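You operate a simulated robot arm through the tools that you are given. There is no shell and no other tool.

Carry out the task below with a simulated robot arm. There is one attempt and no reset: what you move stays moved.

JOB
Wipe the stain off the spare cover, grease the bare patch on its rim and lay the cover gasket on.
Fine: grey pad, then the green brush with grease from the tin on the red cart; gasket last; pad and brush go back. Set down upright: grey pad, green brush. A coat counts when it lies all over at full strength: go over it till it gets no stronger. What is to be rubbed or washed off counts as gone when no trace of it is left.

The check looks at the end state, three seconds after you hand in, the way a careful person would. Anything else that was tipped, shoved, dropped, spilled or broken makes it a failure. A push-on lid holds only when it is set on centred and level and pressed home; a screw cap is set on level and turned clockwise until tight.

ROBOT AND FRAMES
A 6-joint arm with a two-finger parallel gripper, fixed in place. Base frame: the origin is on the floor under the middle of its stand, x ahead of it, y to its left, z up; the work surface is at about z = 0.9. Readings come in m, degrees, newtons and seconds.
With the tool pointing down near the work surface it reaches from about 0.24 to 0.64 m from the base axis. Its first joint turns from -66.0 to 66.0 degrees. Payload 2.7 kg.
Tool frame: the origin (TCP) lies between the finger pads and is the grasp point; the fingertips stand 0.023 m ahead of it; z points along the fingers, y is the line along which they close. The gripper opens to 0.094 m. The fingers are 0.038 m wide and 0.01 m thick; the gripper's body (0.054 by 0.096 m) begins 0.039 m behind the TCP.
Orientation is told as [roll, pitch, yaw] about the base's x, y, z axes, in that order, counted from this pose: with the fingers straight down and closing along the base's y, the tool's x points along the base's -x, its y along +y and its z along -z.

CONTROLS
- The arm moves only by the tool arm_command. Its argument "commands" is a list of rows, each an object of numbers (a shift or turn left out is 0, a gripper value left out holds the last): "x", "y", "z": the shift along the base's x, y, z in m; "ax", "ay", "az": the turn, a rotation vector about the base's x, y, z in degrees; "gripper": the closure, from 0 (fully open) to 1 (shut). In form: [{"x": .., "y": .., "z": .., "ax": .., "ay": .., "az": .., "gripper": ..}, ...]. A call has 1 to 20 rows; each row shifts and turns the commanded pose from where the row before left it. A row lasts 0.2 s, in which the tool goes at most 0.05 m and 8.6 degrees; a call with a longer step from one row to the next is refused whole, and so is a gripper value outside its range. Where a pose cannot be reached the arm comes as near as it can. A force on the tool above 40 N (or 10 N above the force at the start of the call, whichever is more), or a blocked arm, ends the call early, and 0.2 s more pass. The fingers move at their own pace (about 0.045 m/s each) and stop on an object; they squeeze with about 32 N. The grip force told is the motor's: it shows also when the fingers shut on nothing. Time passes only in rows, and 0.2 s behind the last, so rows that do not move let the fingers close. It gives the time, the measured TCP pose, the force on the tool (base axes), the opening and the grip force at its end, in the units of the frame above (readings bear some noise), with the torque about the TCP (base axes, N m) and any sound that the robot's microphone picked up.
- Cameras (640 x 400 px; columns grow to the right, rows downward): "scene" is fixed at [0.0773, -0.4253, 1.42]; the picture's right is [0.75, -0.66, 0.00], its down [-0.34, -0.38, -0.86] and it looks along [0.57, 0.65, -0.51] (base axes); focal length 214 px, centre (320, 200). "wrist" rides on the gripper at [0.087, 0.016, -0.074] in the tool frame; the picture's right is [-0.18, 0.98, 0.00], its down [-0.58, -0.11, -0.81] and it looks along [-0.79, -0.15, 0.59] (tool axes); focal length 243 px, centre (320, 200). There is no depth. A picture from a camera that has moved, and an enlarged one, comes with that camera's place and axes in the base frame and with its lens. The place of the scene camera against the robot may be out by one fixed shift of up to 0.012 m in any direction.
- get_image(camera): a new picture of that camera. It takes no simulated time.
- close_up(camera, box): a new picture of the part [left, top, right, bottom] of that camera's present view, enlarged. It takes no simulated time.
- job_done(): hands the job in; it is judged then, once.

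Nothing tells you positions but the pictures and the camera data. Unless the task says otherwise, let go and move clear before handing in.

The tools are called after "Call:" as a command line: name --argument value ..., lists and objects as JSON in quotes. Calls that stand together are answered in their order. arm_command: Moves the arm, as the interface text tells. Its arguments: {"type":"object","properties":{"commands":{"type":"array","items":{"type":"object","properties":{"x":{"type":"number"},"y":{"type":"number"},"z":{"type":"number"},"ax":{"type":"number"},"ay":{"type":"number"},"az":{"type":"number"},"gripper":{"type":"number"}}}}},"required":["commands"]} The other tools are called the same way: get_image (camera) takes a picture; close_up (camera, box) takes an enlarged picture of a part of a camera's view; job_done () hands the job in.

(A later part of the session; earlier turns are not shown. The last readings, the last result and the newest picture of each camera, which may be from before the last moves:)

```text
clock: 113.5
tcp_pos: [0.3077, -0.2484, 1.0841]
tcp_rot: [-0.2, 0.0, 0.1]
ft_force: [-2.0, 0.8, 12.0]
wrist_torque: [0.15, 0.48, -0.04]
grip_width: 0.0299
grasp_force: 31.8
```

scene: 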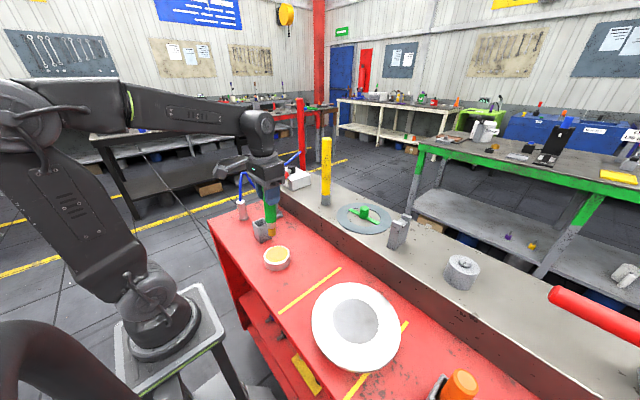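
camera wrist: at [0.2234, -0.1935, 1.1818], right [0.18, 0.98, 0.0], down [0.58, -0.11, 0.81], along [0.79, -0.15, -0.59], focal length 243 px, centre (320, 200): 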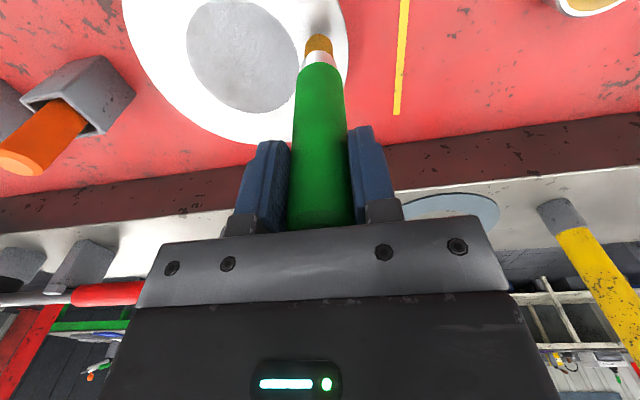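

Call:
arm_command --commands '[{"x": -0.004}, {"x": -0.004}, {"x": 0.004}, {"x": 0.004}, {"x": 0.004}, {"x": 0.004}, {"x": -0.004}, {"x": -0.004}, {}]'

Call:
arm_command --commands '[{"z": 0.01}, {"z": 0.02}, {"z": 0.02}, {"y": 0.04}, {"y": 0.04}, {}]'

Call:
close_up --camera "scene" --box '[310, 265, 400, 365]'

Call:
close_up --camera "wrist" --box '[60, 0, 320, 160]'

```text
clock: 115.5
tcp_pos: [0.3066, -0.2488, 1.084]
tcp_rot: [-0.2, 0.1, 0.1]
ft_force: [0.5, -0.4, -0.5]
wrist_torque: [0.01, -0.02, 0.0]
grip_width: 0.0301
grasp_force: 31.6
```

```text
clock: 116.8
tcp_pos: [0.3087, -0.167, 1.131]
tcp_rot: [-0.1, 0.1, 0.1]
ft_force: [-0.9, -1.1, -0.9]
wrist_torque: [0.01, 0.01, -0.04]
grip_width: 0.03
grasp_force: 31.6
```

```text
4.00 times, centred on (355, 315) of scene
camera zoom: at [0.0773, -0.4253, 1.42], right [0.75, -0.66, 0.0], down [-0.34, -0.38, -0.86], along [0.57, 0.65, -0.51], focal length 858 px, centre (180, -260)
```

zoom: 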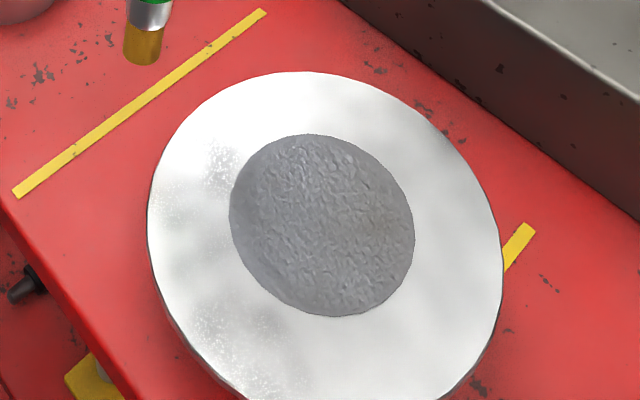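

```text
2.46 times, centred on (190, 80) of wrist
camera zoom: at [0.2222, -0.1496, 1.206], right [0.18, 0.98, 0.0], down [0.58, -0.11, 0.81], along [0.79, -0.15, -0.59], focal length 597 px, centre (640, 495)
```

zoom: 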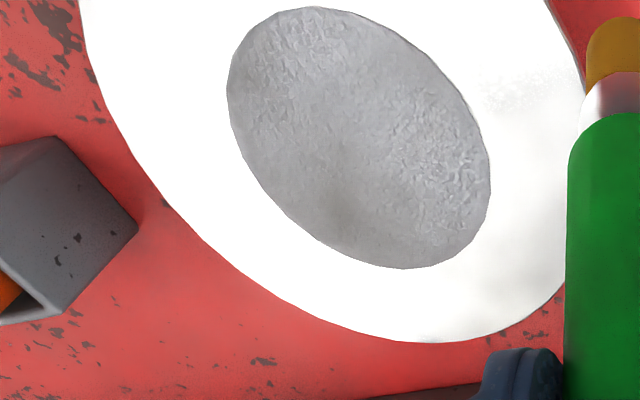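

No obvious mark yet, though a first thin layer could be faint. I'll zoom in tightly where I stroked the rim.

Call:
close_up --camera "scene" --box '[310, 275, 350, 305]'

Call:
close_up --camera "scene" --box '[308, 300, 348, 345]'

Call:
close_up --camera "wrist" --box '[220, 0, 320, 70]'

```text
13.33 times, centred on (330, 290) of scene
camera zoom: at [0.0773, -0.4253, 1.42], right [0.75, -0.66, 0.0], down [-0.34, -0.38, -0.86], along [0.57, 0.65, -0.51], focal length 2860 px, centre (187, -1000)
```

zoom: 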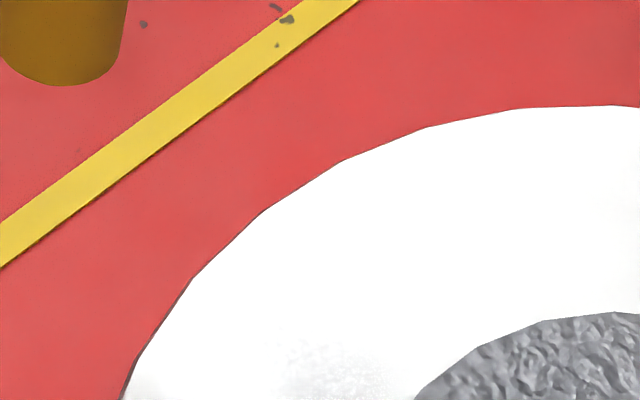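

```text
8.89 times, centred on (328, 322) of scene
camera zoom: at [0.0773, -0.4253, 1.42], right [0.75, -0.66, 0.0], down [-0.34, -0.38, -0.86], along [0.57, 0.65, -0.51], focal length 1906 px, centre (249, -889)
```

zoom: 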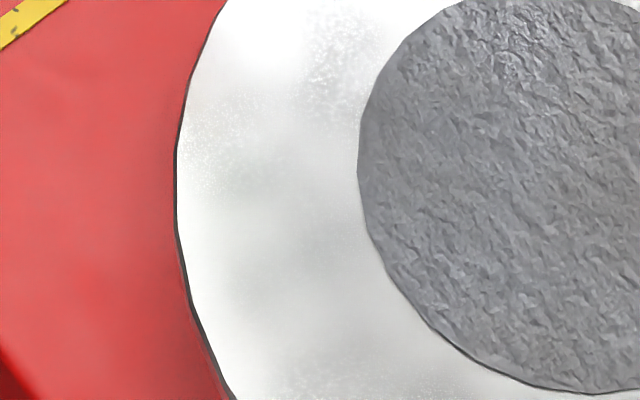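

```text
5.71 times, centred on (270, 35) of wrist
camera zoom: at [0.2222, -0.1496, 1.206], right [0.18, 0.98, 0.0], down [0.58, -0.11, 0.81], along [0.79, -0.15, -0.59], focal length 1386 px, centre (606, 1143)
```

zoom: 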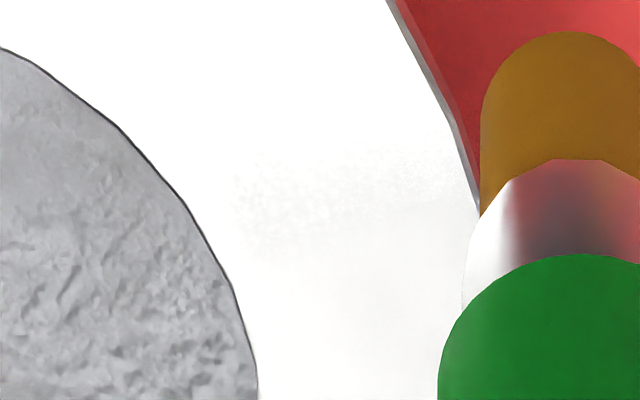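

Nothing visible there either. I'll sweep the brush around the rim in light continuous contact, a quarter at a time, checking for amber marks. Starting at the left side, heading toward the base side.

Call:
arm_command --commands '[{"y": -0.0405}, {"z": -0.02}, {"z": -0.02}, {"z": -0.004}, {}]'

Call:
arm_command --commands '[{"z": -0.001}, {}]'

Call:
arm_command --commands '[{"z": -0.0007}, {}]'

```text
clock: 118.0
tcp_pos: [0.3088, -0.2089, 1.0888]
tcp_rot: [0.0, 0.1, 0.1]
ft_force: [-0.2, 0.4, -1.1]
wrist_torque: [0.01, 0.02, -0.04]
grip_width: 0.0298
grasp_force: 32.0
```

```text
clock: 118.7
tcp_pos: [0.3067, -0.2097, 1.0864]
tcp_rot: [-0.1, 0.1, 0.0]
ft_force: [0.6, 0.9, -0.7]
wrist_torque: [-0.03, 0.02, 0.03]
grip_width: 0.0299
grasp_force: 32.0
```

```text
clock: 119.2
tcp_pos: [0.3071, -0.2087, 1.0866]
tcp_rot: [-0.1, 0.2, 0.1]
ft_force: [0.4, -0.6, -0.4]
wrist_torque: [0.0, -0.01, -0.04]
grip_width: 0.0299
grasp_force: 32.3
```

Call:
arm_command --commands '[{"z": -0.001}, {}]'

Call:
arm_command --commands '[{"z": -0.0006}, {}]'

```text
clock: 119.8
tcp_pos: [0.3064, -0.2084, 1.0851]
tcp_rot: [-0.2, 0.1, 0.2]
ft_force: [0.4, -0.4, -0.6]
wrist_torque: [0.0, -0.01, -0.01]
grip_width: 0.0298
grasp_force: 31.7
```

```text
clock: 120.5
tcp_pos: [0.307, -0.2092, 1.0853]
tcp_rot: [-0.1, 0.1, 0.2]
ft_force: [-0.7, 0.6, -0.8]
wrist_torque: [-0.03, -0.05, -0.01]
grip_width: 0.0299
grasp_force: 32.1
```

Call:
arm_command --commands '[{"z": -0.0006}, {}]'

Call:
arm_command --commands '[{"z": -0.0005}, {}]'

```text
clock: 121.0
tcp_pos: [0.307, -0.2092, 1.0858]
tcp_rot: [-0.1, 0.1, 0.1]
ft_force: [-0.5, 0.3, -1.2]
wrist_torque: [-0.02, -0.04, 0.03]
grip_width: 0.0299
grasp_force: 32.0
```

```text
clock: 121.7
tcp_pos: [0.3082, -0.2095, 1.0846]
tcp_rot: [-0.1, 0.1, 0.2]
ft_force: [-0.7, -0.1, -1.0]
wrist_torque: [0.01, 0.01, 0.0]
grip_width: 0.03
grasp_force: 32.0
```

Call:
arm_command --commands '[{"z": -0.0006}, {}]'

Call:
arm_command --commands '[{"z": -0.0005}, {}]'

Call:
close_up --camera "scene" --box '[310, 260, 370, 310]'

```text
clock: 122.2
tcp_pos: [0.308, -0.2083, 1.0844]
tcp_rot: [-0.1, 0.2, 0.1]
ft_force: [0.4, 0.7, -0.4]
wrist_torque: [0.01, -0.01, 0.01]
grip_width: 0.03
grasp_force: 31.8
```

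```text
clock: 122.8
tcp_pos: [0.3074, -0.2088, 1.0824]
tcp_rot: [-0.1, 0.2, 0.1]
ft_force: [-0.4, -0.3, -2.1]
wrist_torque: [-0.01, 0.0, 0.01]
grip_width: 0.0299
grasp_force: 31.8
```

```text
8.00 times, centred on (340, 285) of scene
camera zoom: at [0.0773, -0.4253, 1.42], right [0.75, -0.66, 0.0], down [-0.34, -0.38, -0.86], along [0.57, 0.65, -0.51], focal length 1716 px, centre (160, -480)
```

zoom: 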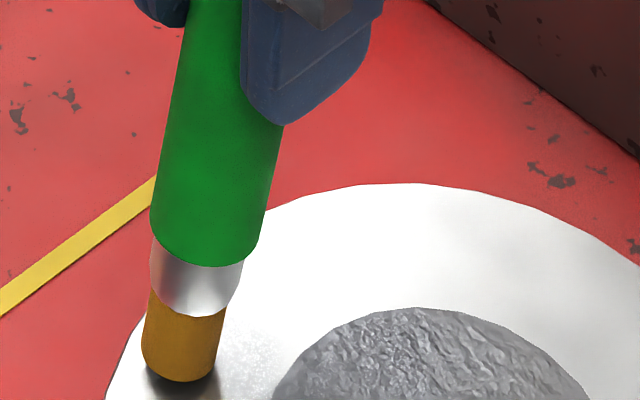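

The brush seems to have swivelled in the grip. Checking with the wrist camera.

Call:
arm_command --commands '[{"z": 0.02}, {"z": 0.03}, {}]'

Call:
get_image --camera "wrist"

Call:
close_up --camera "scene" --box '[290, 215, 390, 305]'

```text
clock: 123.7
tcp_pos: [0.3088, -0.2083, 1.1338]
tcp_rot: [-0.1, 0.1, 0.2]
ft_force: [-0.2, -0.7, -0.1]
wrist_torque: [-0.01, 0.02, -0.01]
grip_width: 0.0301
grasp_force: 31.9
```

```text
taken
camera wrist: at [0.2217, -0.1918, 1.2081], right [0.18, 0.98, 0.0], down [0.58, -0.11, 0.81], along [0.79, -0.15, -0.59], focal length 243 px, centre (320, 200)
```

wrist: 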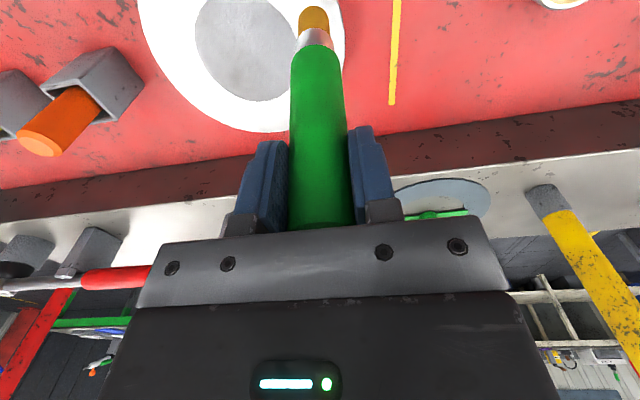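

```text
4.44 times, centred on (340, 260) of scene
camera zoom: at [0.0773, -0.4253, 1.42], right [0.75, -0.66, 0.0], down [-0.34, -0.38, -0.86], along [0.57, 0.65, -0.51], focal length 953 px, centre (231, -67)
```

zoom: 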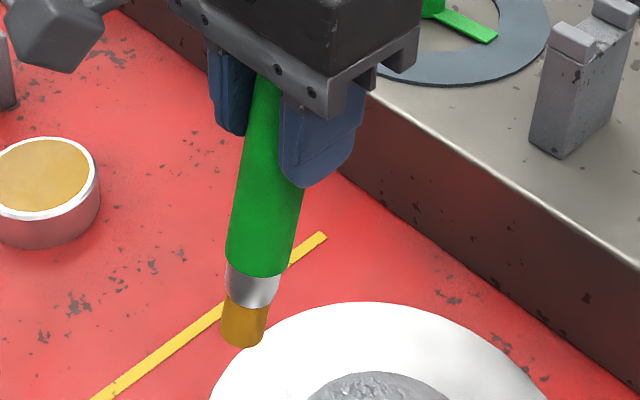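

The brush has swivelled about 10° in the grip from stroking along x. I'll tilt the tool to make the brush vertical again, and from now on stroke along the finger-closing direction, which the grip resists well.

Call:
arm_command --commands '[{"ay": -5.25}, {"ay": -5.25}, {}]'

Call:
get_image --camera "wrist"

Call:
close_up --camera "scene" --box '[290, 215, 390, 305]'

```text
clock: 124.5
tcp_pos: [0.3064, -0.2094, 1.1345]
tcp_rot: [-0.1, -10.5, 0.1]
ft_force: [0.2, 0.6, -0.4]
wrist_torque: [0.01, 0.01, 0.01]
grip_width: 0.0301
grasp_force: 32.1
```

```text
taken
camera wrist: at [0.2088, -0.1927, 1.1915], right [0.18, 0.98, 0.03], down [0.43, -0.11, 0.9], along [0.89, -0.15, -0.44], focal length 243 px, centre (320, 200)
```

wrist: 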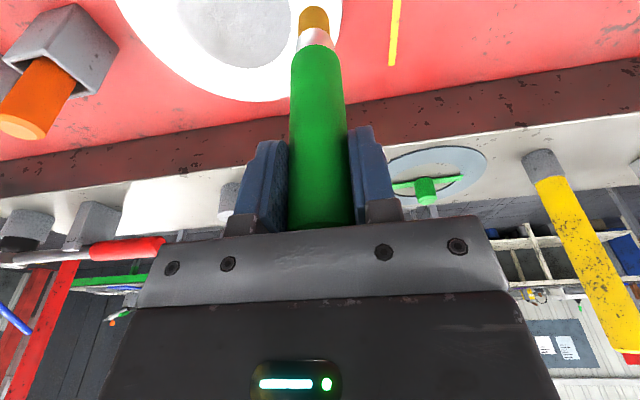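

```text
4.44 times, centred on (340, 260) of scene
camera zoom: at [0.0773, -0.4253, 1.42], right [0.75, -0.66, 0.0], down [-0.34, -0.38, -0.86], along [0.57, 0.65, -0.51], focal length 953 px, centre (231, -67)
```

zoom: 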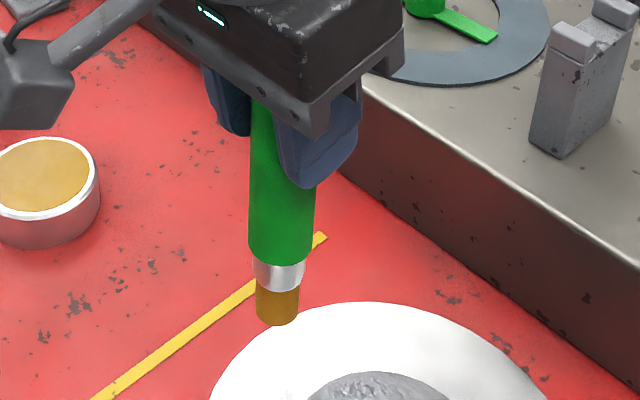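

The brush is vertical again. I'll lower it onto the left side of the rim and stroke radially (along y).

Call:
arm_command --commands '[{"z": -0.02}, {"z": -0.02}, {"z": -0.004}, {}]'

Call:
arm_command --commands '[{"z": -0.0015}, {}]'

Call:
arm_command --commands '[{"z": -0.001}, {}]'

```text
clock: 125.5
tcp_pos: [0.3081, -0.2089, 1.0906]
tcp_rot: [-0.1, -10.5, 0.1]
ft_force: [-0.4, -0.1, -0.1]
wrist_torque: [-0.02, 0.01, 0.03]
grip_width: 0.0303
grasp_force: 31.8
```

```text
clock: 126.0
tcp_pos: [0.3072, -0.2098, 1.0888]
tcp_rot: [0.0, -10.4, 0.2]
ft_force: [0.5, -0.1, -1.3]
wrist_torque: [0.01, -0.01, 0.06]
grip_width: 0.0298
grasp_force: 32.5
```

```text
clock: 126.7
tcp_pos: [0.3083, -0.2098, 1.0872]
tcp_rot: [0.0, -10.3, 0.1]
ft_force: [1.1, -0.9, -1.4]
wrist_torque: [0.0, -0.01, 0.03]
grip_width: 0.0302
grasp_force: 32.4
```

Call:
arm_command --commands '[{"z": -0.001}, {}]'

Call:
arm_command --commands '[{"z": -0.0007}, {}]'

Call:
arm_command --commands '[{"z": -0.0006}, {}]'

```text
clock: 127.2
tcp_pos: [0.3074, -0.2082, 1.0856]
tcp_rot: [-0.1, -10.4, 0.1]
ft_force: [0.0, 0.6, -0.7]
wrist_torque: [-0.01, -0.03, -0.01]
grip_width: 0.03
grasp_force: 32.0
```

```text
clock: 127.8
tcp_pos: [0.3076, -0.209, 1.086]
tcp_rot: [-0.1, -10.4, 0.1]
ft_force: [1.1, -1.1, -0.2]
wrist_torque: [-0.02, -0.02, -0.02]
grip_width: 0.0298
grasp_force: 32.2
```

```text
clock: 128.4
tcp_pos: [0.3078, -0.2086, 1.0846]
tcp_rot: [0.0, -10.4, 0.1]
ft_force: [-0.3, 0.2, -0.1]
wrist_torque: [0.01, -0.01, -0.02]
grip_width: 0.03
grasp_force: 31.9
```

Call:
arm_command --commands '[{"z": -0.0006}, {}]'

Call:
arm_command --commands '[{"z": -0.0005}, {}]'

```text
clock: 129.1
tcp_pos: [0.3085, -0.2082, 1.0838]
tcp_rot: [-0.1, -10.4, 0.1]
ft_force: [-1.4, 0.1, -0.6]
wrist_torque: [0.0, 0.0, -0.01]
grip_width: 0.03
grasp_force: 31.9
```

```text
clock: 129.7
tcp_pos: [0.3084, -0.2077, 1.0837]
tcp_rot: [0.0, -10.4, 0.1]
ft_force: [-0.6, 0.1, -0.7]
wrist_torque: [0.0, 0.02, 0.01]
grip_width: 0.0299
grasp_force: 31.9
```

Call:
arm_command --commands '[{"z": -0.0007}, {}]'

Call:
arm_command --commands '[{"z": -0.0006}, {}]'

Call:
close_up --camera "scene" --box '[320, 255, 380, 305]'

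```text
clock: 130.2
tcp_pos: [0.3081, -0.2078, 1.083]
tcp_rot: [-0.1, -10.5, 0.1]
ft_force: [0.2, 0.7, 1.2]
wrist_torque: [0.08, -0.08, 0.04]
grip_width: 0.0296
grasp_force: 32.5
```

```text
clock: 130.8
tcp_pos: [0.3074, -0.208, 1.0832]
tcp_rot: [-0.2, -10.6, 0.2]
ft_force: [1.9, 1.7, 6.6]
wrist_torque: [0.19, -0.31, -0.02]
grip_width: 0.0299
grasp_force: 32.0
```

```text
8.00 times, centred on (350, 280) of scene
camera zoom: at [0.0773, -0.4253, 1.42], right [0.75, -0.66, 0.0], down [-0.34, -0.38, -0.86], along [0.57, 0.65, -0.51], focal length 1716 px, centre (80, -440)
```

zoom: 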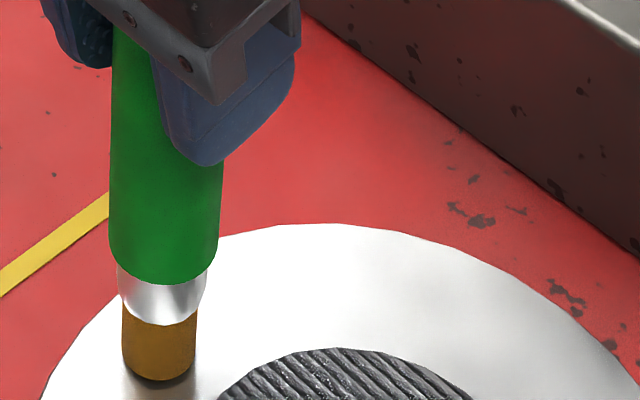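

Contact at about 7 N. Radial strokes now.

Call:
arm_command --commands '[{"y": -0.004}, {"y": -0.004}, {"y": -0.004}, {"y": 0.004}, {"y": 0.004}, {"y": 0.004}, {"y": 0.004}, {"y": 0.004}, {"y": 0.004}, {"y": -0.004}, {"y": -0.004}, {"y": -0.004}, {}]'

Call:
close_up --camera "scene" --box '[310, 255, 400, 345]'

```text
clock: 133.7
tcp_pos: [0.3072, -0.2079, 1.0823]
tcp_rot: [-0.1, -10.6, 0.1]
ft_force: [2.6, 8.9, 21.8]
wrist_torque: [1.03, -0.39, 0.03]
grip_width: 0.0301
grasp_force: 31.9
```

```text
4.44 times, centred on (355, 300) of scene
camera zoom: at [0.0771, -0.425, 1.4201], right [0.75, -0.66, 0.0], down [-0.34, -0.38, -0.86], along [0.57, 0.65, -0.51], focal length 953 px, centre (164, -244)
```

zoom: 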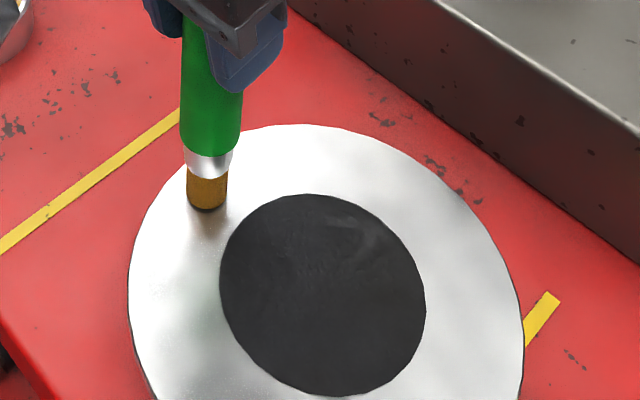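

Still no mark there. I'll lift and test the base-side part of the rim, where the stain was.

Call:
arm_command --commands '[{"z": 0.02}, {"x": -0.035, "y": -0.035}, {"x": -0.0345, "y": -0.035}, {"z": -0.014}, {}]'

Call:
close_up --camera "scene" --box '[300, 255, 400, 355]'

```text
clock: 134.8
tcp_pos: [0.2395, -0.2798, 1.0859]
tcp_rot: [-0.1, -10.3, 0.0]
ft_force: [0.6, 0.5, -0.8]
wrist_torque: [-0.01, 0.0, -0.01]
grip_width: 0.03
grasp_force: 31.9
```

```text
4.00 times, centred on (350, 305) of scene
camera zoom: at [0.0773, -0.4254, 1.42], right [0.75, -0.66, 0.0], down [-0.34, -0.38, -0.86], along [0.57, 0.65, -0.51], focal length 858 px, centre (200, -220)
```

zoom: 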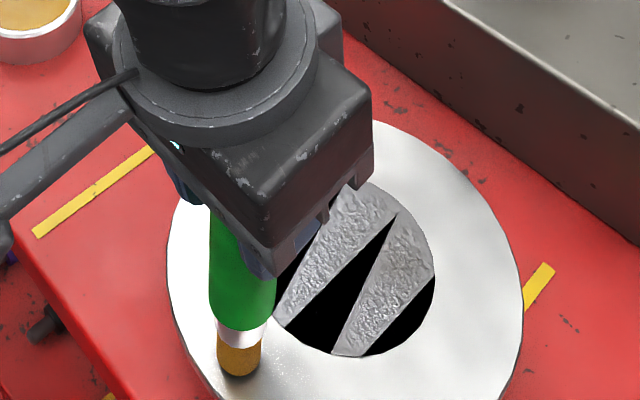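

Call:
arm_command --commands '[{"z": -0.0015}, {}]'

Call:
arm_command --commands '[{"z": -0.001}, {}]'

Call:
arm_command --commands '[{"z": -0.0006}, {}]'

```text
clock: 135.4
tcp_pos: [0.239, -0.2787, 1.0845]
tcp_rot: [0.0, -10.4, 0.0]
ft_force: [-0.3, 0.2, -0.8]
wrist_torque: [0.03, 0.0, -0.01]
grip_width: 0.0301
grasp_force: 32.2
```

```text
clock: 136.1
tcp_pos: [0.2381, -0.2786, 1.0848]
tcp_rot: [-0.1, -10.4, 0.0]
ft_force: [-0.2, 0.8, -0.9]
wrist_torque: [0.03, -0.01, -0.02]
grip_width: 0.0298
grasp_force: 32.2
```

```text
clock: 136.7
tcp_pos: [0.2384, -0.2786, 1.0844]
tcp_rot: [0.0, -10.4, 0.1]
ft_force: [-0.2, 0.0, -0.5]
wrist_torque: [0.0, 0.01, 0.02]
grip_width: 0.0298
grasp_force: 31.8
```

Call:
arm_command --commands '[{"z": -0.0008}, {}]'

Call:
arm_command --commands '[{"z": -0.0007}, {}]'

Call:
arm_command --commands '[{"z": -0.0005}, {}]'

```text
clock: 137.2
tcp_pos: [0.2373, -0.2782, 1.0835]
tcp_rot: [0.0, -10.4, 0.0]
ft_force: [-0.6, 0.1, -0.7]
wrist_torque: [0.0, -0.01, -0.01]
grip_width: 0.0303
grasp_force: 31.9
```

```text
clock: 137.8
tcp_pos: [0.2372, -0.2783, 1.0839]
tcp_rot: [0.0, -10.5, 0.0]
ft_force: [0.3, 0.2, -1.0]
wrist_torque: [0.0, 0.01, -0.02]
grip_width: 0.03
grasp_force: 32.1
```

```text
clock: 138.4
tcp_pos: [0.2387, -0.2787, 1.0845]
tcp_rot: [-0.2, -10.5, 0.1]
ft_force: [0.2, 0.0, -0.4]
wrist_torque: [0.05, 0.0, -0.02]
grip_width: 0.0299
grasp_force: 32.2
```

Call:
arm_command --commands '[{"z": -0.0008}, {}]'

Call:
arm_command --commands '[{"z": -0.0006}, {}]'

Call:
close_up --camera "scene" --box '[300, 295, 360, 365]'

```text
clock: 139.1
tcp_pos: [0.238, -0.2784, 1.082]
tcp_rot: [-0.2, -10.4, 0.1]
ft_force: [-0.5, 0.5, 9.2]
wrist_torque: [0.0, 0.07, 0.01]
grip_width: 0.0301
grasp_force: 31.9
```

```text
clock: 139.7
tcp_pos: [0.2381, -0.2794, 1.0824]
tcp_rot: [-0.2, -10.4, 0.1]
ft_force: [-1.7, 3.5, 19.0]
wrist_torque: [0.6, 0.11, -0.01]
grip_width: 0.0301
grasp_force: 32.2
```

```text
5.71 times, centred on (330, 330) of scene
camera zoom: at [0.0771, -0.425, 1.4201], right [0.75, -0.66, 0.0], down [-0.34, -0.38, -0.86], along [0.57, 0.65, -0.51], focal length 1226 px, centre (263, -543)
```

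zoom: 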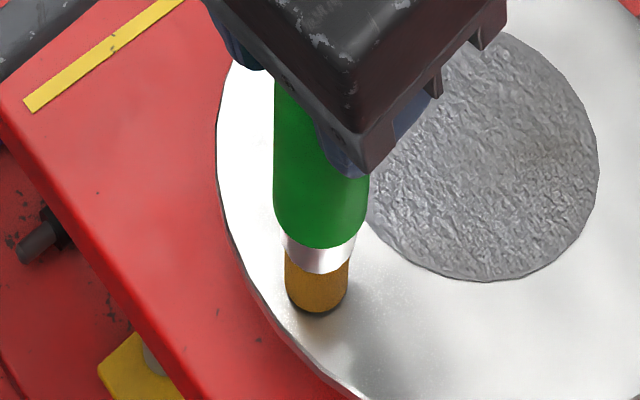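

Contact here; easing off a little and stroking along y.

Call:
arm_command --commands '[{"z": 0.0006}, {"y": 0.005}, {"y": 0.005}, {"y": 0.005}, {"y": 0.005}, {"y": -0.005}, {"y": -0.005}, {"y": -0.005}, {"y": -0.005}, {}]'

Call:
close_up --camera "scene" --box '[300, 295, 360, 365]'

```text
clock: 141.8
tcp_pos: [0.2388, -0.2784, 1.0821]
tcp_rot: [-0.1, -10.5, 0.1]
ft_force: [-0.2, 6.4, 16.2]
wrist_torque: [0.77, -0.12, 0.04]
grip_width: 0.0301
grasp_force: 32.0
```

```text
5.71 times, centred on (330, 330) of scene
camera zoom: at [0.0771, -0.425, 1.4201], right [0.75, -0.66, 0.0], down [-0.34, -0.38, -0.86], along [0.57, 0.65, -0.51], focal length 1226 px, centre (263, -543)
```

zoom: 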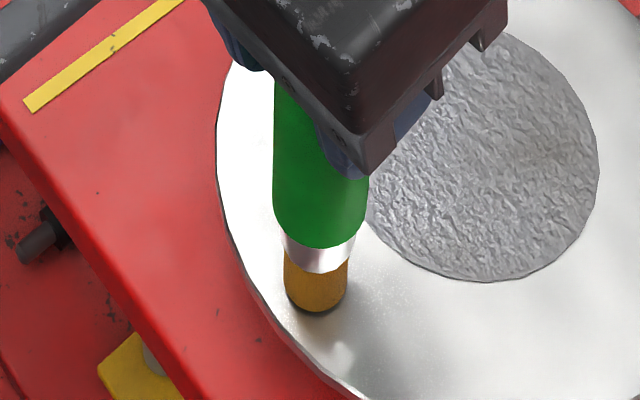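

No amber here either. I'll continue the sweep around toward the right side (−y) with lighter pressure.

Call:
arm_command --commands '[{"z": 0.0004}, {"x": 0.0003, "y": -0.0061}, {"x": 0.0008, "y": -0.00605}, {"x": 0.0013, "y": -0.006}, {"x": 0.0018, "y": -0.0058}, {"x": 0.0023, "y": -0.0056}, {"x": 0.0028, "y": -0.0054}, {"x": 0.0033, "y": -0.00515}, {"x": 0.0037, "y": -0.0048}, {"x": 0.0041, "y": -0.0045}, {}]'

Call:
close_up --camera "scene" --box '[300, 275, 400, 375]'

```text
clock: 144.2
tcp_pos: [0.2583, -0.3283, 1.0826]
tcp_rot: [-0.1, -10.4, 0.1]
ft_force: [-0.2, -0.3, -0.1]
wrist_torque: [0.03, 0.0, 0.02]
grip_width: 0.0299
grasp_force: 31.8
```

```text
4.00 times, centred on (350, 325) of scene
camera zoom: at [0.0773, -0.4253, 1.42], right [0.75, -0.66, 0.0], down [-0.34, -0.38, -0.86], along [0.57, 0.65, -0.51], focal length 858 px, centre (200, -300)
```

zoom: 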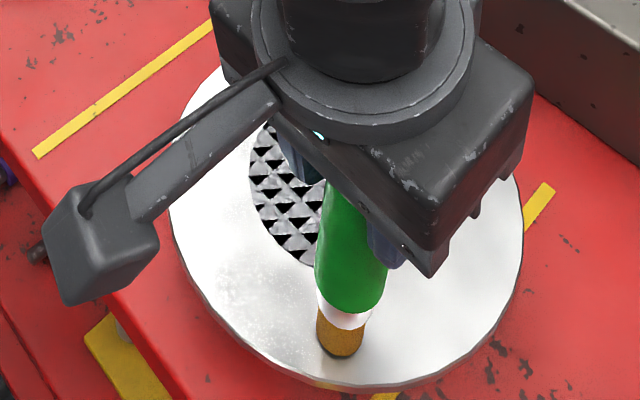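

Contact was lost on that arc. I'll lower a touch and continue.

Call:
arm_command --commands '[{"z": -0.0007}, {}]'

Call:
arm_command --commands '[{"z": -0.0006}, {}]'

Call:
arm_command --commands '[{"z": -0.0006}, {}]'

```text
clock: 144.8
tcp_pos: [0.257, -0.3281, 1.0839]
tcp_rot: [-0.2, -10.5, 0.1]
ft_force: [-0.9, 1.2, 6.6]
wrist_torque: [0.28, 0.05, 0.0]
grip_width: 0.0301
grasp_force: 31.7
```

```text
clock: 145.4
tcp_pos: [0.2596, -0.3292, 1.0836]
tcp_rot: [-0.1, -10.5, 0.1]
ft_force: [-3.8, 3.4, 15.5]
wrist_torque: [0.41, 0.42, 0.03]
grip_width: 0.0299
grasp_force: 32.0
```

```text
clock: 146.1
tcp_pos: [0.2588, -0.3284, 1.0831]
tcp_rot: [-0.4, -10.6, 0.1]
ft_force: [-2.7, -2.1, 19.1]
wrist_torque: [-0.17, 0.24, 0.02]
grip_width: 0.03
grasp_force: 32.3
```

Call:
arm_command --commands '[{"y": 0.005}, {"y": 0.005}, {"y": 0.005}, {"y": 0.005}, {}]'

Call:
arm_command --commands '[{"z": 0.02}, {"z": 0.03}, {"z": 0.03}, {"y": 0.045}, {"y": 0.045}, {"y": 0.045}, {}]'

Call:
close_up --camera "scene" --box '[300, 275, 400, 375]'

Call:
close_up --camera "scene" --box '[300, 310, 360, 370]'

```text
clock: 147.2
tcp_pos: [0.2587, -0.3094, 1.0819]
tcp_rot: [-0.2, -10.6, 0.2]
ft_force: [-0.3, -5.9, 16.2]
wrist_torque: [-0.8, -0.19, -0.04]
grip_width: 0.0299
grasp_force: 32.2
```

```text
clock: 148.8
tcp_pos: [0.259, -0.1685, 1.1608]
tcp_rot: [-0.2, -10.4, 0.2]
ft_force: [0.3, -0.3, -0.2]
wrist_torque: [-0.02, -0.02, 0.0]
grip_width: 0.0296
grasp_force: 31.8
```

```text
4.00 times, centred on (350, 325) of scene
camera zoom: at [0.0773, -0.4253, 1.42], right [0.75, -0.66, 0.0], down [-0.34, -0.38, -0.86], along [0.57, 0.65, -0.51], focal length 858 px, centre (200, -300)
```

zoom: 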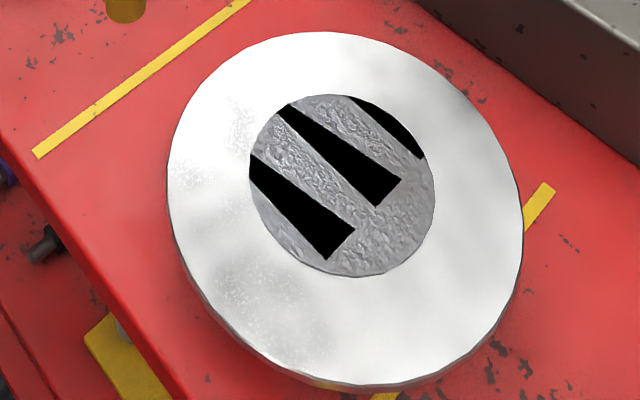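

```text
6.67 times, centred on (330, 340) of scene
camera zoom: at [0.0773, -0.4253, 1.42], right [0.75, -0.66, 0.0], down [-0.34, -0.38, -0.86], along [0.57, 0.65, -0.51], focal length 1430 px, centre (253, -733)
```

zoom: 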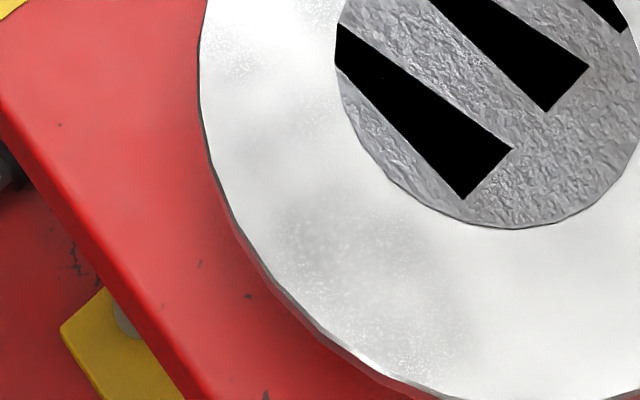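

Still no mark. I'll inspect the untested far side of the rim at high zoom.

Call:
close_up --camera "scene" --box '[350, 280, 386, 312]'

Call:
close_up --camera "scene" --box '[355, 305, 395, 350]'

Call:
close_up --camera "scene" --box '[330, 340, 380, 375]'

Call:
get_image --camera "wrist"

```text
12.50 times, centred on (368, 296) of scene
camera zoom: at [0.0773, -0.4253, 1.42], right [0.75, -0.66, 0.0], down [-0.34, -0.38, -0.86], along [0.57, 0.65, -0.51], focal length 2681 px, centre (-280, -1000)
```

zoom: 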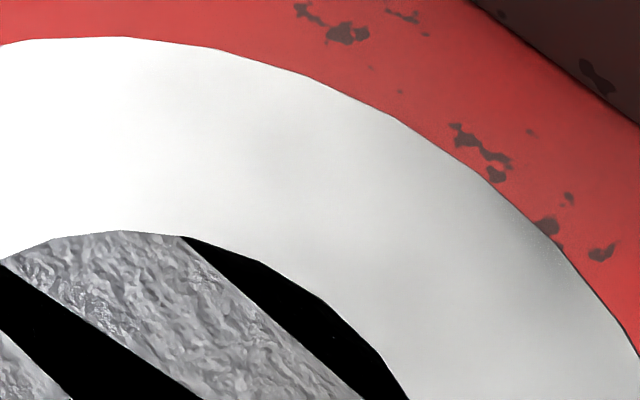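

```text
8.89 times, centred on (375, 328) of scene
camera zoom: at [0.0773, -0.4253, 1.42], right [0.75, -0.66, 0.0], down [-0.34, -0.38, -0.86], along [0.57, 0.65, -0.51], focal length 1906 px, centre (-169, -933)
```

zoom: 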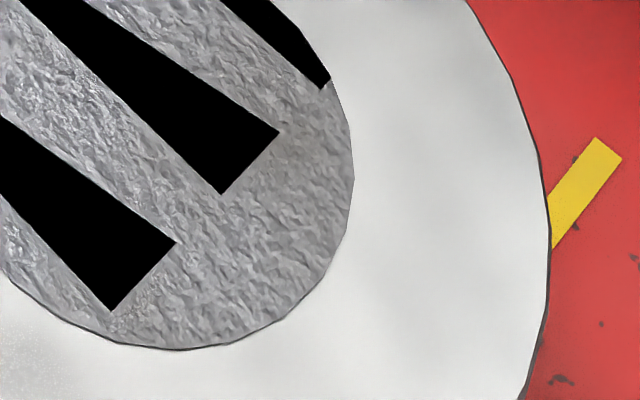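

```text
11.43 times, centred on (355, 358) of scene
camera zoom: at [0.0773, -0.4253, 1.42], right [0.75, -0.66, 0.0], down [-0.34, -0.38, -0.86], along [0.57, 0.65, -0.51], focal length 2451 px, centre (-80, -1600)
```

zoom: 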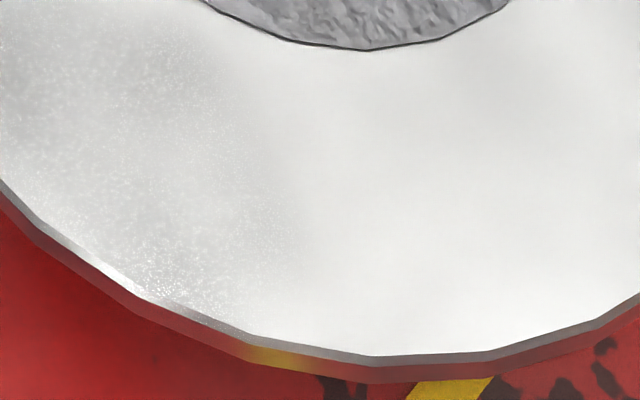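

```text
taken
camera wrist: at [0.1597, -0.1529, 1.2185], right [0.18, 0.98, 0.03], down [0.43, -0.11, 0.9], along [0.89, -0.15, -0.44], focal length 243 px, centre (320, 200)
```

wrist: 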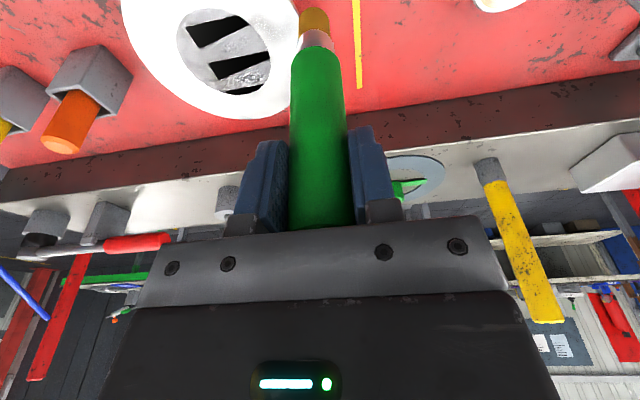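

The metal looks uniform in every close-up. I'll test the far (+x) side of the rim with a stroke next.

Call:
arm_command --commands '[{"x": 0.0297, "y": -0.0329}, {"x": 0.0297, "y": -0.0329}, {"x": 0.0297, "y": -0.0329}, {"x": 0.0297, "y": -0.0329}, {"z": -0.03}, {"z": -0.03}, {"z": -0.014}, {}]'

Call:
close_up --camera "scene" --box '[310, 255, 410, 365]'

```text
clock: 150.7
tcp_pos: [0.3787, -0.305, 1.0857]
tcp_rot: [-0.1, -10.3, 0.1]
ft_force: [-0.3, -0.5, -0.6]
wrist_torque: [-0.03, -0.03, 0.01]
grip_width: 0.0303
grasp_force: 32.0
```

```text
3.64 times, centred on (360, 310) of scene
camera zoom: at [0.0773, -0.4253, 1.42], right [0.75, -0.66, 0.0], down [-0.34, -0.38, -0.86], along [0.57, 0.65, -0.51], focal length 780 px, centre (174, -200)
```

zoom: 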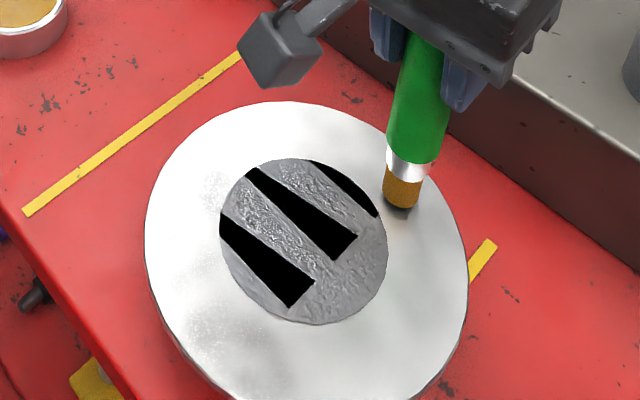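

Call:
arm_command --commands '[{"z": -0.0015}, {}]'

Call:
arm_command --commands '[{"z": -0.0008}, {}]'

Call:
arm_command --commands '[{"z": -0.0007}, {}]'

```text
clock: 151.2
tcp_pos: [0.3771, -0.3038, 1.0854]
tcp_rot: [-0.1, -10.3, 0.0]
ft_force: [-0.8, 0.0, -2.0]
wrist_torque: [-0.01, 0.02, -0.02]
grip_width: 0.0301
grasp_force: 31.8
```

```text
clock: 151.8
tcp_pos: [0.3789, -0.3053, 1.0846]
tcp_rot: [-0.2, -10.4, 0.1]
ft_force: [-0.4, 0.3, -0.5]
wrist_torque: [-0.02, 0.04, -0.01]
grip_width: 0.03
grasp_force: 31.2
```

```text
clock: 152.4
tcp_pos: [0.3764, -0.3037, 1.0844]
tcp_rot: [-0.1, -10.4, 0.0]
ft_force: [0.3, -0.5, -0.3]
wrist_torque: [0.0, 0.02, -0.02]
grip_width: 0.0301
grasp_force: 31.9
```

Call:
arm_command --commands '[{"z": -0.0007}, {}]'

Call:
arm_command --commands '[{"z": -0.0006}, {}]'

Call:
arm_command --commands '[{"z": -0.0005}, {}]'

```text
clock: 153.1
tcp_pos: [0.3777, -0.3036, 1.0832]
tcp_rot: [0.0, -10.4, 0.1]
ft_force: [0.0, -0.4, -0.9]
wrist_torque: [-0.01, 0.01, 0.03]
grip_width: 0.0299
grasp_force: 31.8
```

```text
clock: 153.7
tcp_pos: [0.3778, -0.3044, 1.0838]
tcp_rot: [-0.2, -10.4, 0.2]
ft_force: [-0.2, 0.0, -0.4]
wrist_torque: [-0.01, -0.03, 0.01]
grip_width: 0.03
grasp_force: 32.0
```

```text
clock: 154.2
tcp_pos: [0.377, -0.3049, 1.0822]
tcp_rot: [-0.1, -10.5, 0.1]
ft_force: [-0.5, 0.1, 0.6]
wrist_torque: [-0.02, -0.04, 0.0]
grip_width: 0.03
grasp_force: 31.8
```

Nearly touching (about 1 N). A little more, then a stroke along +y.

Call:
arm_command --commands '[{"z": -0.0006}, {"y": 0.005}, {"y": 0.005}, {"y": 0.005}, {"y": 0.005}, {"y": 0.005}, {"y": 0.005}, {"y": 0.005}, {"y": 0.005}, {"y": 0.005}, {}]'

Call:
close_up --camera "scene" --box '[310, 255, 410, 365]'

```text
clock: 156.7
tcp_pos: [0.3788, -0.2599, 1.082]
tcp_rot: [-0.2, -10.5, 0.1]
ft_force: [-1.5, -2.3, 9.7]
wrist_torque: [-0.11, 0.05, 0.04]
grip_width: 0.0298
grasp_force: 32.3
```

```text
3.64 times, centred on (360, 310) of scene
camera zoom: at [0.0771, -0.4254, 1.42], right [0.75, -0.66, 0.0], down [-0.34, -0.38, -0.86], along [0.57, 0.65, -0.51], focal length 780 px, centre (174, -200)
```

zoom: 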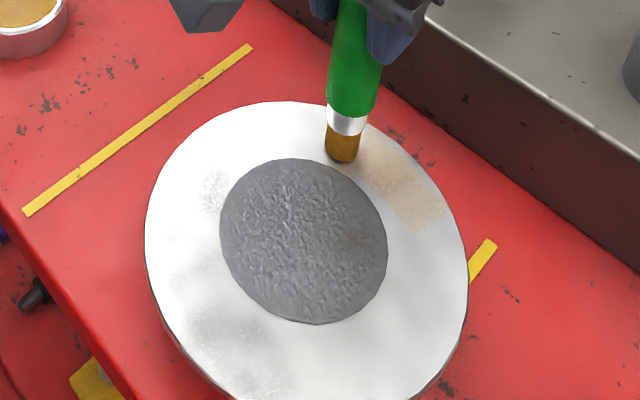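

An amber film appeared on the far side of the rim, so that's the bare patch. I'll look at it closely.

Call:
close_up --camera "scene" --box '[345, 275, 395, 325]'

```text
8.00 times, centred on (370, 300) of scene
camera zoom: at [0.0771, -0.4254, 1.42], right [0.75, -0.66, 0.0], down [-0.34, -0.38, -0.86], along [0.57, 0.65, -0.51], focal length 1716 px, centre (-80, -600)
```

zoom: 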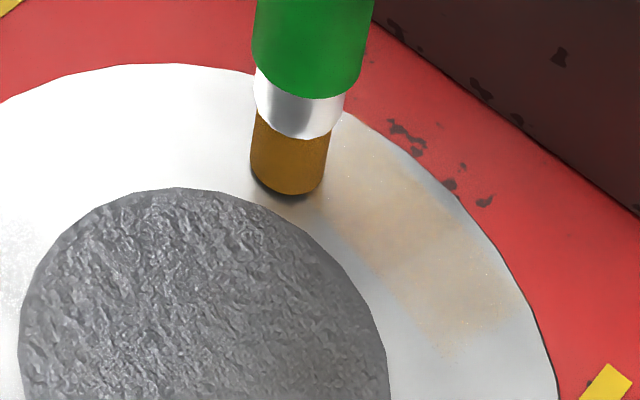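

Brushing back over the same strip, a little further in −y.

Call:
arm_command --commands '[{"y": -0.006}, {"y": -0.006}, {"y": -0.006}, {"y": -0.006}, {"y": -0.006}, {"y": -0.006}, {"y": -0.006}, {"y": -0.006}, {"y": -0.006}, {"y": -0.006}, {}]'

Call:
close_up --camera "scene" --box '[345, 275, 395, 325]'

```text
clock: 159.1
tcp_pos: [0.3761, -0.3176, 1.0824]
tcp_rot: [-0.1, -10.4, 0.1]
ft_force: [0.0, 3.2, 6.8]
wrist_torque: [0.37, -0.03, 0.04]
grip_width: 0.0302
grasp_force: 31.5
```

```text
8.00 times, centred on (370, 300) of scene
camera zoom: at [0.0772, -0.4252, 1.42], right [0.75, -0.66, 0.0], down [-0.34, -0.38, -0.86], along [0.57, 0.65, -0.51], focal length 1716 px, centre (-80, -600)
```

zoom: 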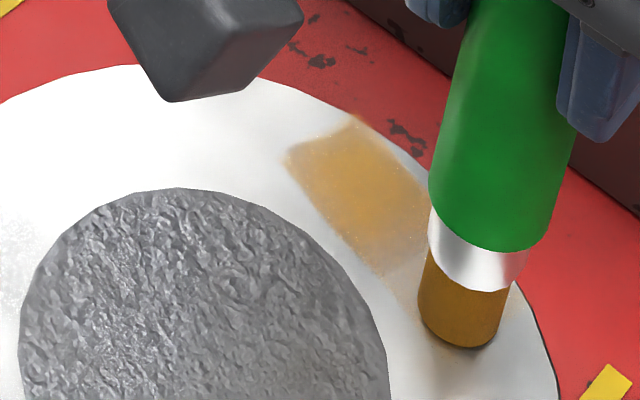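

The coat is building up nicely. I'll extend the strokes to find how far the patch reaches: further −y, then one brush-width outward and back toward +y.

Call:
arm_command --commands '[{"y": -0.006}, {"y": -0.005}, {"x": 0.004, "y": 0.002}, {"x": 0.004, "y": 0.002}, {"y": 0.006}, {"y": 0.006}, {"y": 0.006}, {"y": 0.006}, {"y": 0.006}, {"y": 0.006}, {"y": 0.006}, {"y": 0.006}, {"y": 0.006}, {"y": 0.006}, {"y": 0.006}, {"y": 0.006}, {}]'

Call:
close_up --camera "scene" --box '[340, 270, 400, 330]'

```text
clock: 162.7
tcp_pos: [0.3848, -0.2531, 1.082]
tcp_rot: [-0.2, -10.5, 0.2]
ft_force: [-1.0, -6.1, 14.9]
wrist_torque: [-0.74, -0.08, -0.03]
grip_width: 0.03
grasp_force: 32.1
```

```text
6.67 times, centred on (370, 300) of scene
camera zoom: at [0.0771, -0.4254, 1.42], right [0.75, -0.66, 0.0], down [-0.34, -0.38, -0.86], along [0.57, 0.65, -0.51], focal length 1430 px, centre (-13, -467)
```

zoom: 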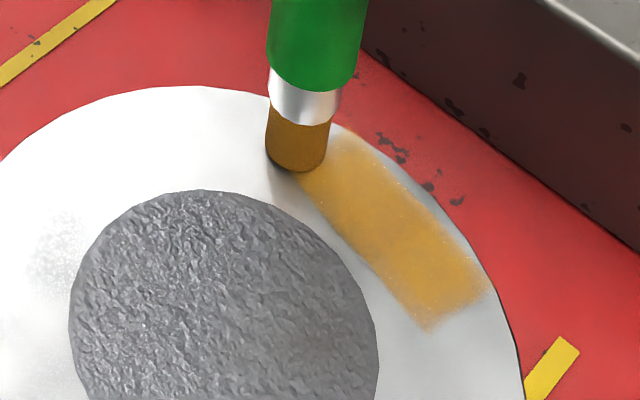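

The lower end is now clearly bounded. Next: further +y to find the other end, then an inner row back.

Call:
arm_command --commands '[{"z": 0.0003, "y": 0.006}, {"y": 0.006}, {"y": 0.006}, {"x": -0.005}, {"x": -0.005}, {"x": -0.005}, {"y": -0.006}, {"y": -0.006}, {"y": -0.006}, {"y": -0.006}, {"y": -0.006}, {"y": -0.006}, {"y": -0.006}, {"y": -0.006}, {"y": -0.006}, {"y": -0.006}, {}]'

Call:
close_up --camera "scene" --box '[340, 270, 400, 330]'

```text
clock: 166.2
tcp_pos: [0.3681, -0.296, 1.0828]
tcp_rot: [-0.2, -10.3, 0.1]
ft_force: [-0.1, -0.1, -1.4]
wrist_torque: [-0.01, -0.01, 0.0]
grip_width: 0.0298
grasp_force: 31.4
```

```text
6.67 times, centred on (370, 300) of scene
camera zoom: at [0.0773, -0.4254, 1.42], right [0.75, -0.66, 0.0], down [-0.34, -0.38, -0.86], along [0.57, 0.65, -0.51], focal length 1430 px, centre (-13, -467)
```

zoom: 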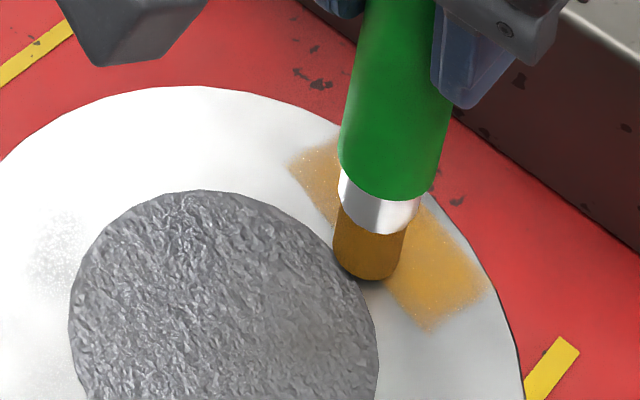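

The patch is about 7 × 3 cm along the far rim. Contact was lost on the inner row, so I'll lower slightly and continue there.

Call:
arm_command --commands '[{"z": -0.0008}, {}]'

Call:
arm_command --commands '[{"z": -0.0006}, {}]'

```text
clock: 166.8
tcp_pos: [0.37, -0.2957, 1.083]
tcp_rot: [-0.1, -10.4, 0.1]
ft_force: [-0.3, -0.8, -0.6]
wrist_torque: [-0.02, -0.03, 0.0]
grip_width: 0.0299
grasp_force: 31.7
```

```text
clock: 167.4
tcp_pos: [0.3709, -0.2956, 1.0817]
tcp_rot: [-0.2, -10.4, 0.0]
ft_force: [-1.0, 1.2, 6.0]
wrist_torque: [0.2, 0.17, 0.04]
grip_width: 0.03
grasp_force: 32.0
```

Call:
arm_command --commands '[{"y": -0.006, "x": -0.001}, {"y": -0.006, "x": -0.001}, {"y": -0.006, "x": -0.001}, {"y": -0.006, "x": -0.001}, {"y": -0.006, "x": -0.001}, {"y": 0.006, "x": 0.001}, {"y": 0.006, "x": 0.001}, {"y": 0.006, "x": 0.001}, {"y": 0.006, "x": 0.001}, {"y": 0.006, "x": 0.001}, {"y": 0.006, "x": 0.001}, {"y": 0.006, "x": 0.001}, {"y": 0.006, "x": 0.001}, {"y": 0.006, "x": 0.001}, {"y": 0.006, "x": 0.001}, {"y": 0.006, "x": 0.001}, {"y": 0.006, "x": 0.001}, {}]'

Call:
close_up --camera "scene" --box '[340, 270, 400, 330]'

```text
clock: 171.2
tcp_pos: [0.3766, -0.2541, 1.0816]
tcp_rot: [-0.1, -10.4, 0.1]
ft_force: [0.6, -3.3, 8.9]
wrist_torque: [-0.49, -0.1, -0.01]
grip_width: 0.0301
grasp_force: 31.5
```

```text
6.67 times, centred on (370, 300) of scene
camera zoom: at [0.0772, -0.4254, 1.42], right [0.75, -0.66, 0.0], down [-0.34, -0.38, -0.86], along [0.57, 0.65, -0.51], focal length 1430 px, centre (-13, -467)
```

zoom: 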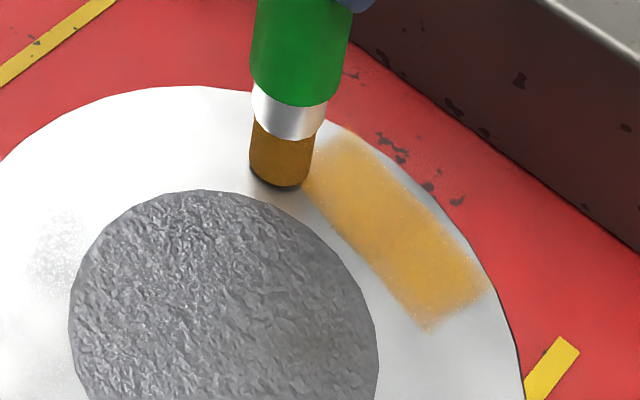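

The inner boundary is confirmed (no more amber appears inward). Now an outer row.

Call:
arm_command --commands '[{"x": 0.006}, {"x": 0.006}, {"x": 0.004, "y": 0.006}, {"y": 0.006, "x": 0.001}, {"y": -0.006, "x": -0.001}, {"y": -0.006, "x": -0.001}, {"y": -0.006, "x": -0.001}, {"y": -0.006, "x": -0.001}, {"y": -0.006, "x": -0.001}, {"y": -0.006, "x": -0.001}, {"y": -0.006, "x": -0.001}, {"y": -0.006, "x": -0.001}, {"y": -0.006, "x": -0.001}, {"y": -0.006, "x": -0.001}, {"y": -0.006, "x": -0.001}, {"y": -0.006, "x": -0.001}, {"y": -0.006, "x": -0.001}, {"y": -0.006, "x": -0.001}, {}]'

Call:
close_up --camera "scene" --box '[340, 270, 400, 330]'

```text
clock: 175.2
tcp_pos: [0.3816, -0.3265, 1.0813]
tcp_rot: [-0.1, -10.4, 0.2]
ft_force: [0.5, 4.9, 12.8]
wrist_torque: [0.62, -0.19, -0.01]
grip_width: 0.0301
grasp_force: 32.2
```

```text
6.67 times, centred on (370, 300) of scene
camera zoom: at [0.0771, -0.4251, 1.4201], right [0.75, -0.66, 0.0], down [-0.34, -0.38, -0.86], along [0.57, 0.65, -0.51], focal length 1430 px, centre (-13, -467)
```

zoom: 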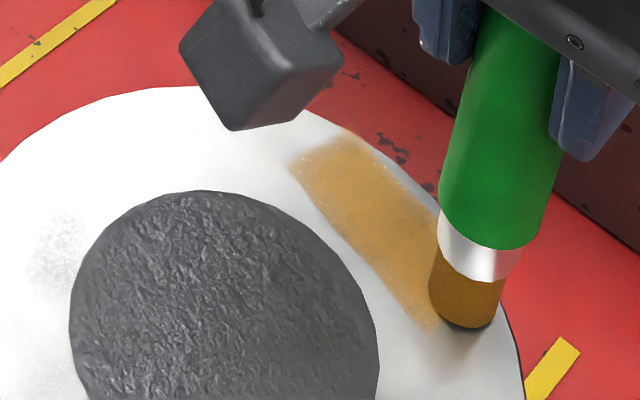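

The patch boundaries are clear now. I'll keep going over it in overlapping rows to build the coat to full strength.

Call:
arm_command --commands '[{"x": -0.006}, {"y": 0.006, "x": 0.001}, {"y": 0.006, "x": 0.001}, {"y": 0.006, "x": 0.001}, {"y": 0.006, "x": 0.001}, {"y": 0.006, "x": 0.001}, {"y": 0.006, "x": 0.001}, {"y": 0.006, "x": 0.001}, {"y": 0.006, "x": 0.001}, {"y": 0.006, "x": 0.001}, {"y": 0.006, "x": 0.001}, {"y": 0.006, "x": 0.001}, {"y": 0.006, "x": 0.001}, {"y": 0.006, "x": 0.001}, {}]'

Call:
arm_command --commands '[{"x": -0.006}, {"y": -0.006, "x": -0.001}, {"y": -0.006, "x": -0.001}, {"y": -0.006, "x": -0.001}, {"y": -0.006, "x": -0.001}, {"y": -0.006, "x": -0.001}, {"y": -0.006, "x": -0.001}, {"y": -0.006, "x": -0.001}, {"y": -0.006, "x": -0.001}, {"y": -0.006, "x": -0.001}, {"y": -0.006, "x": -0.001}, {"y": -0.006, "x": -0.001}, {"y": -0.006, "x": -0.001}, {"y": -0.006, "x": -0.001}, {}]'

Call:
close_up --camera "scene" --box '[340, 270, 400, 330]'

```text
clock: 178.4
tcp_pos: [0.3859, -0.2474, 1.0813]
tcp_rot: [-0.2, -10.4, 0.1]
ft_force: [-0.2, -5.5, 10.9]
wrist_torque: [-0.55, 0.02, 0.0]
grip_width: 0.03
grasp_force: 32.1
```

```text
clock: 181.7
tcp_pos: [0.3684, -0.3284, 1.0812]
tcp_rot: [-0.2, -10.4, 0.1]
ft_force: [-0.6, -0.1, -0.8]
wrist_torque: [-0.01, 0.04, 0.01]
grip_width: 0.0296
grasp_force: 32.4
```

```text
6.67 times, centred on (370, 300) of scene
camera zoom: at [0.0773, -0.4254, 1.42], right [0.75, -0.66, 0.0], down [-0.34, -0.38, -0.86], along [0.57, 0.65, -0.51], focal length 1430 px, centre (-13, -467)
```

zoom: 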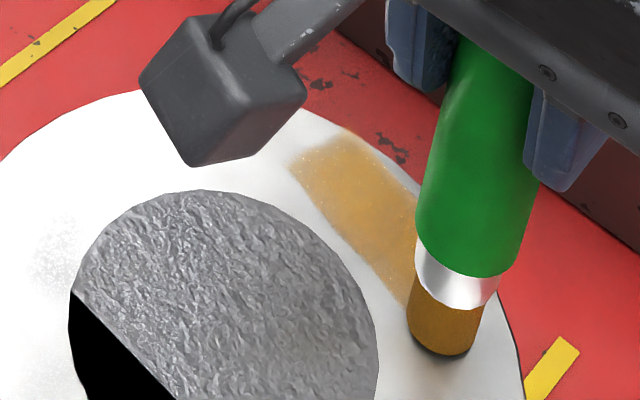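

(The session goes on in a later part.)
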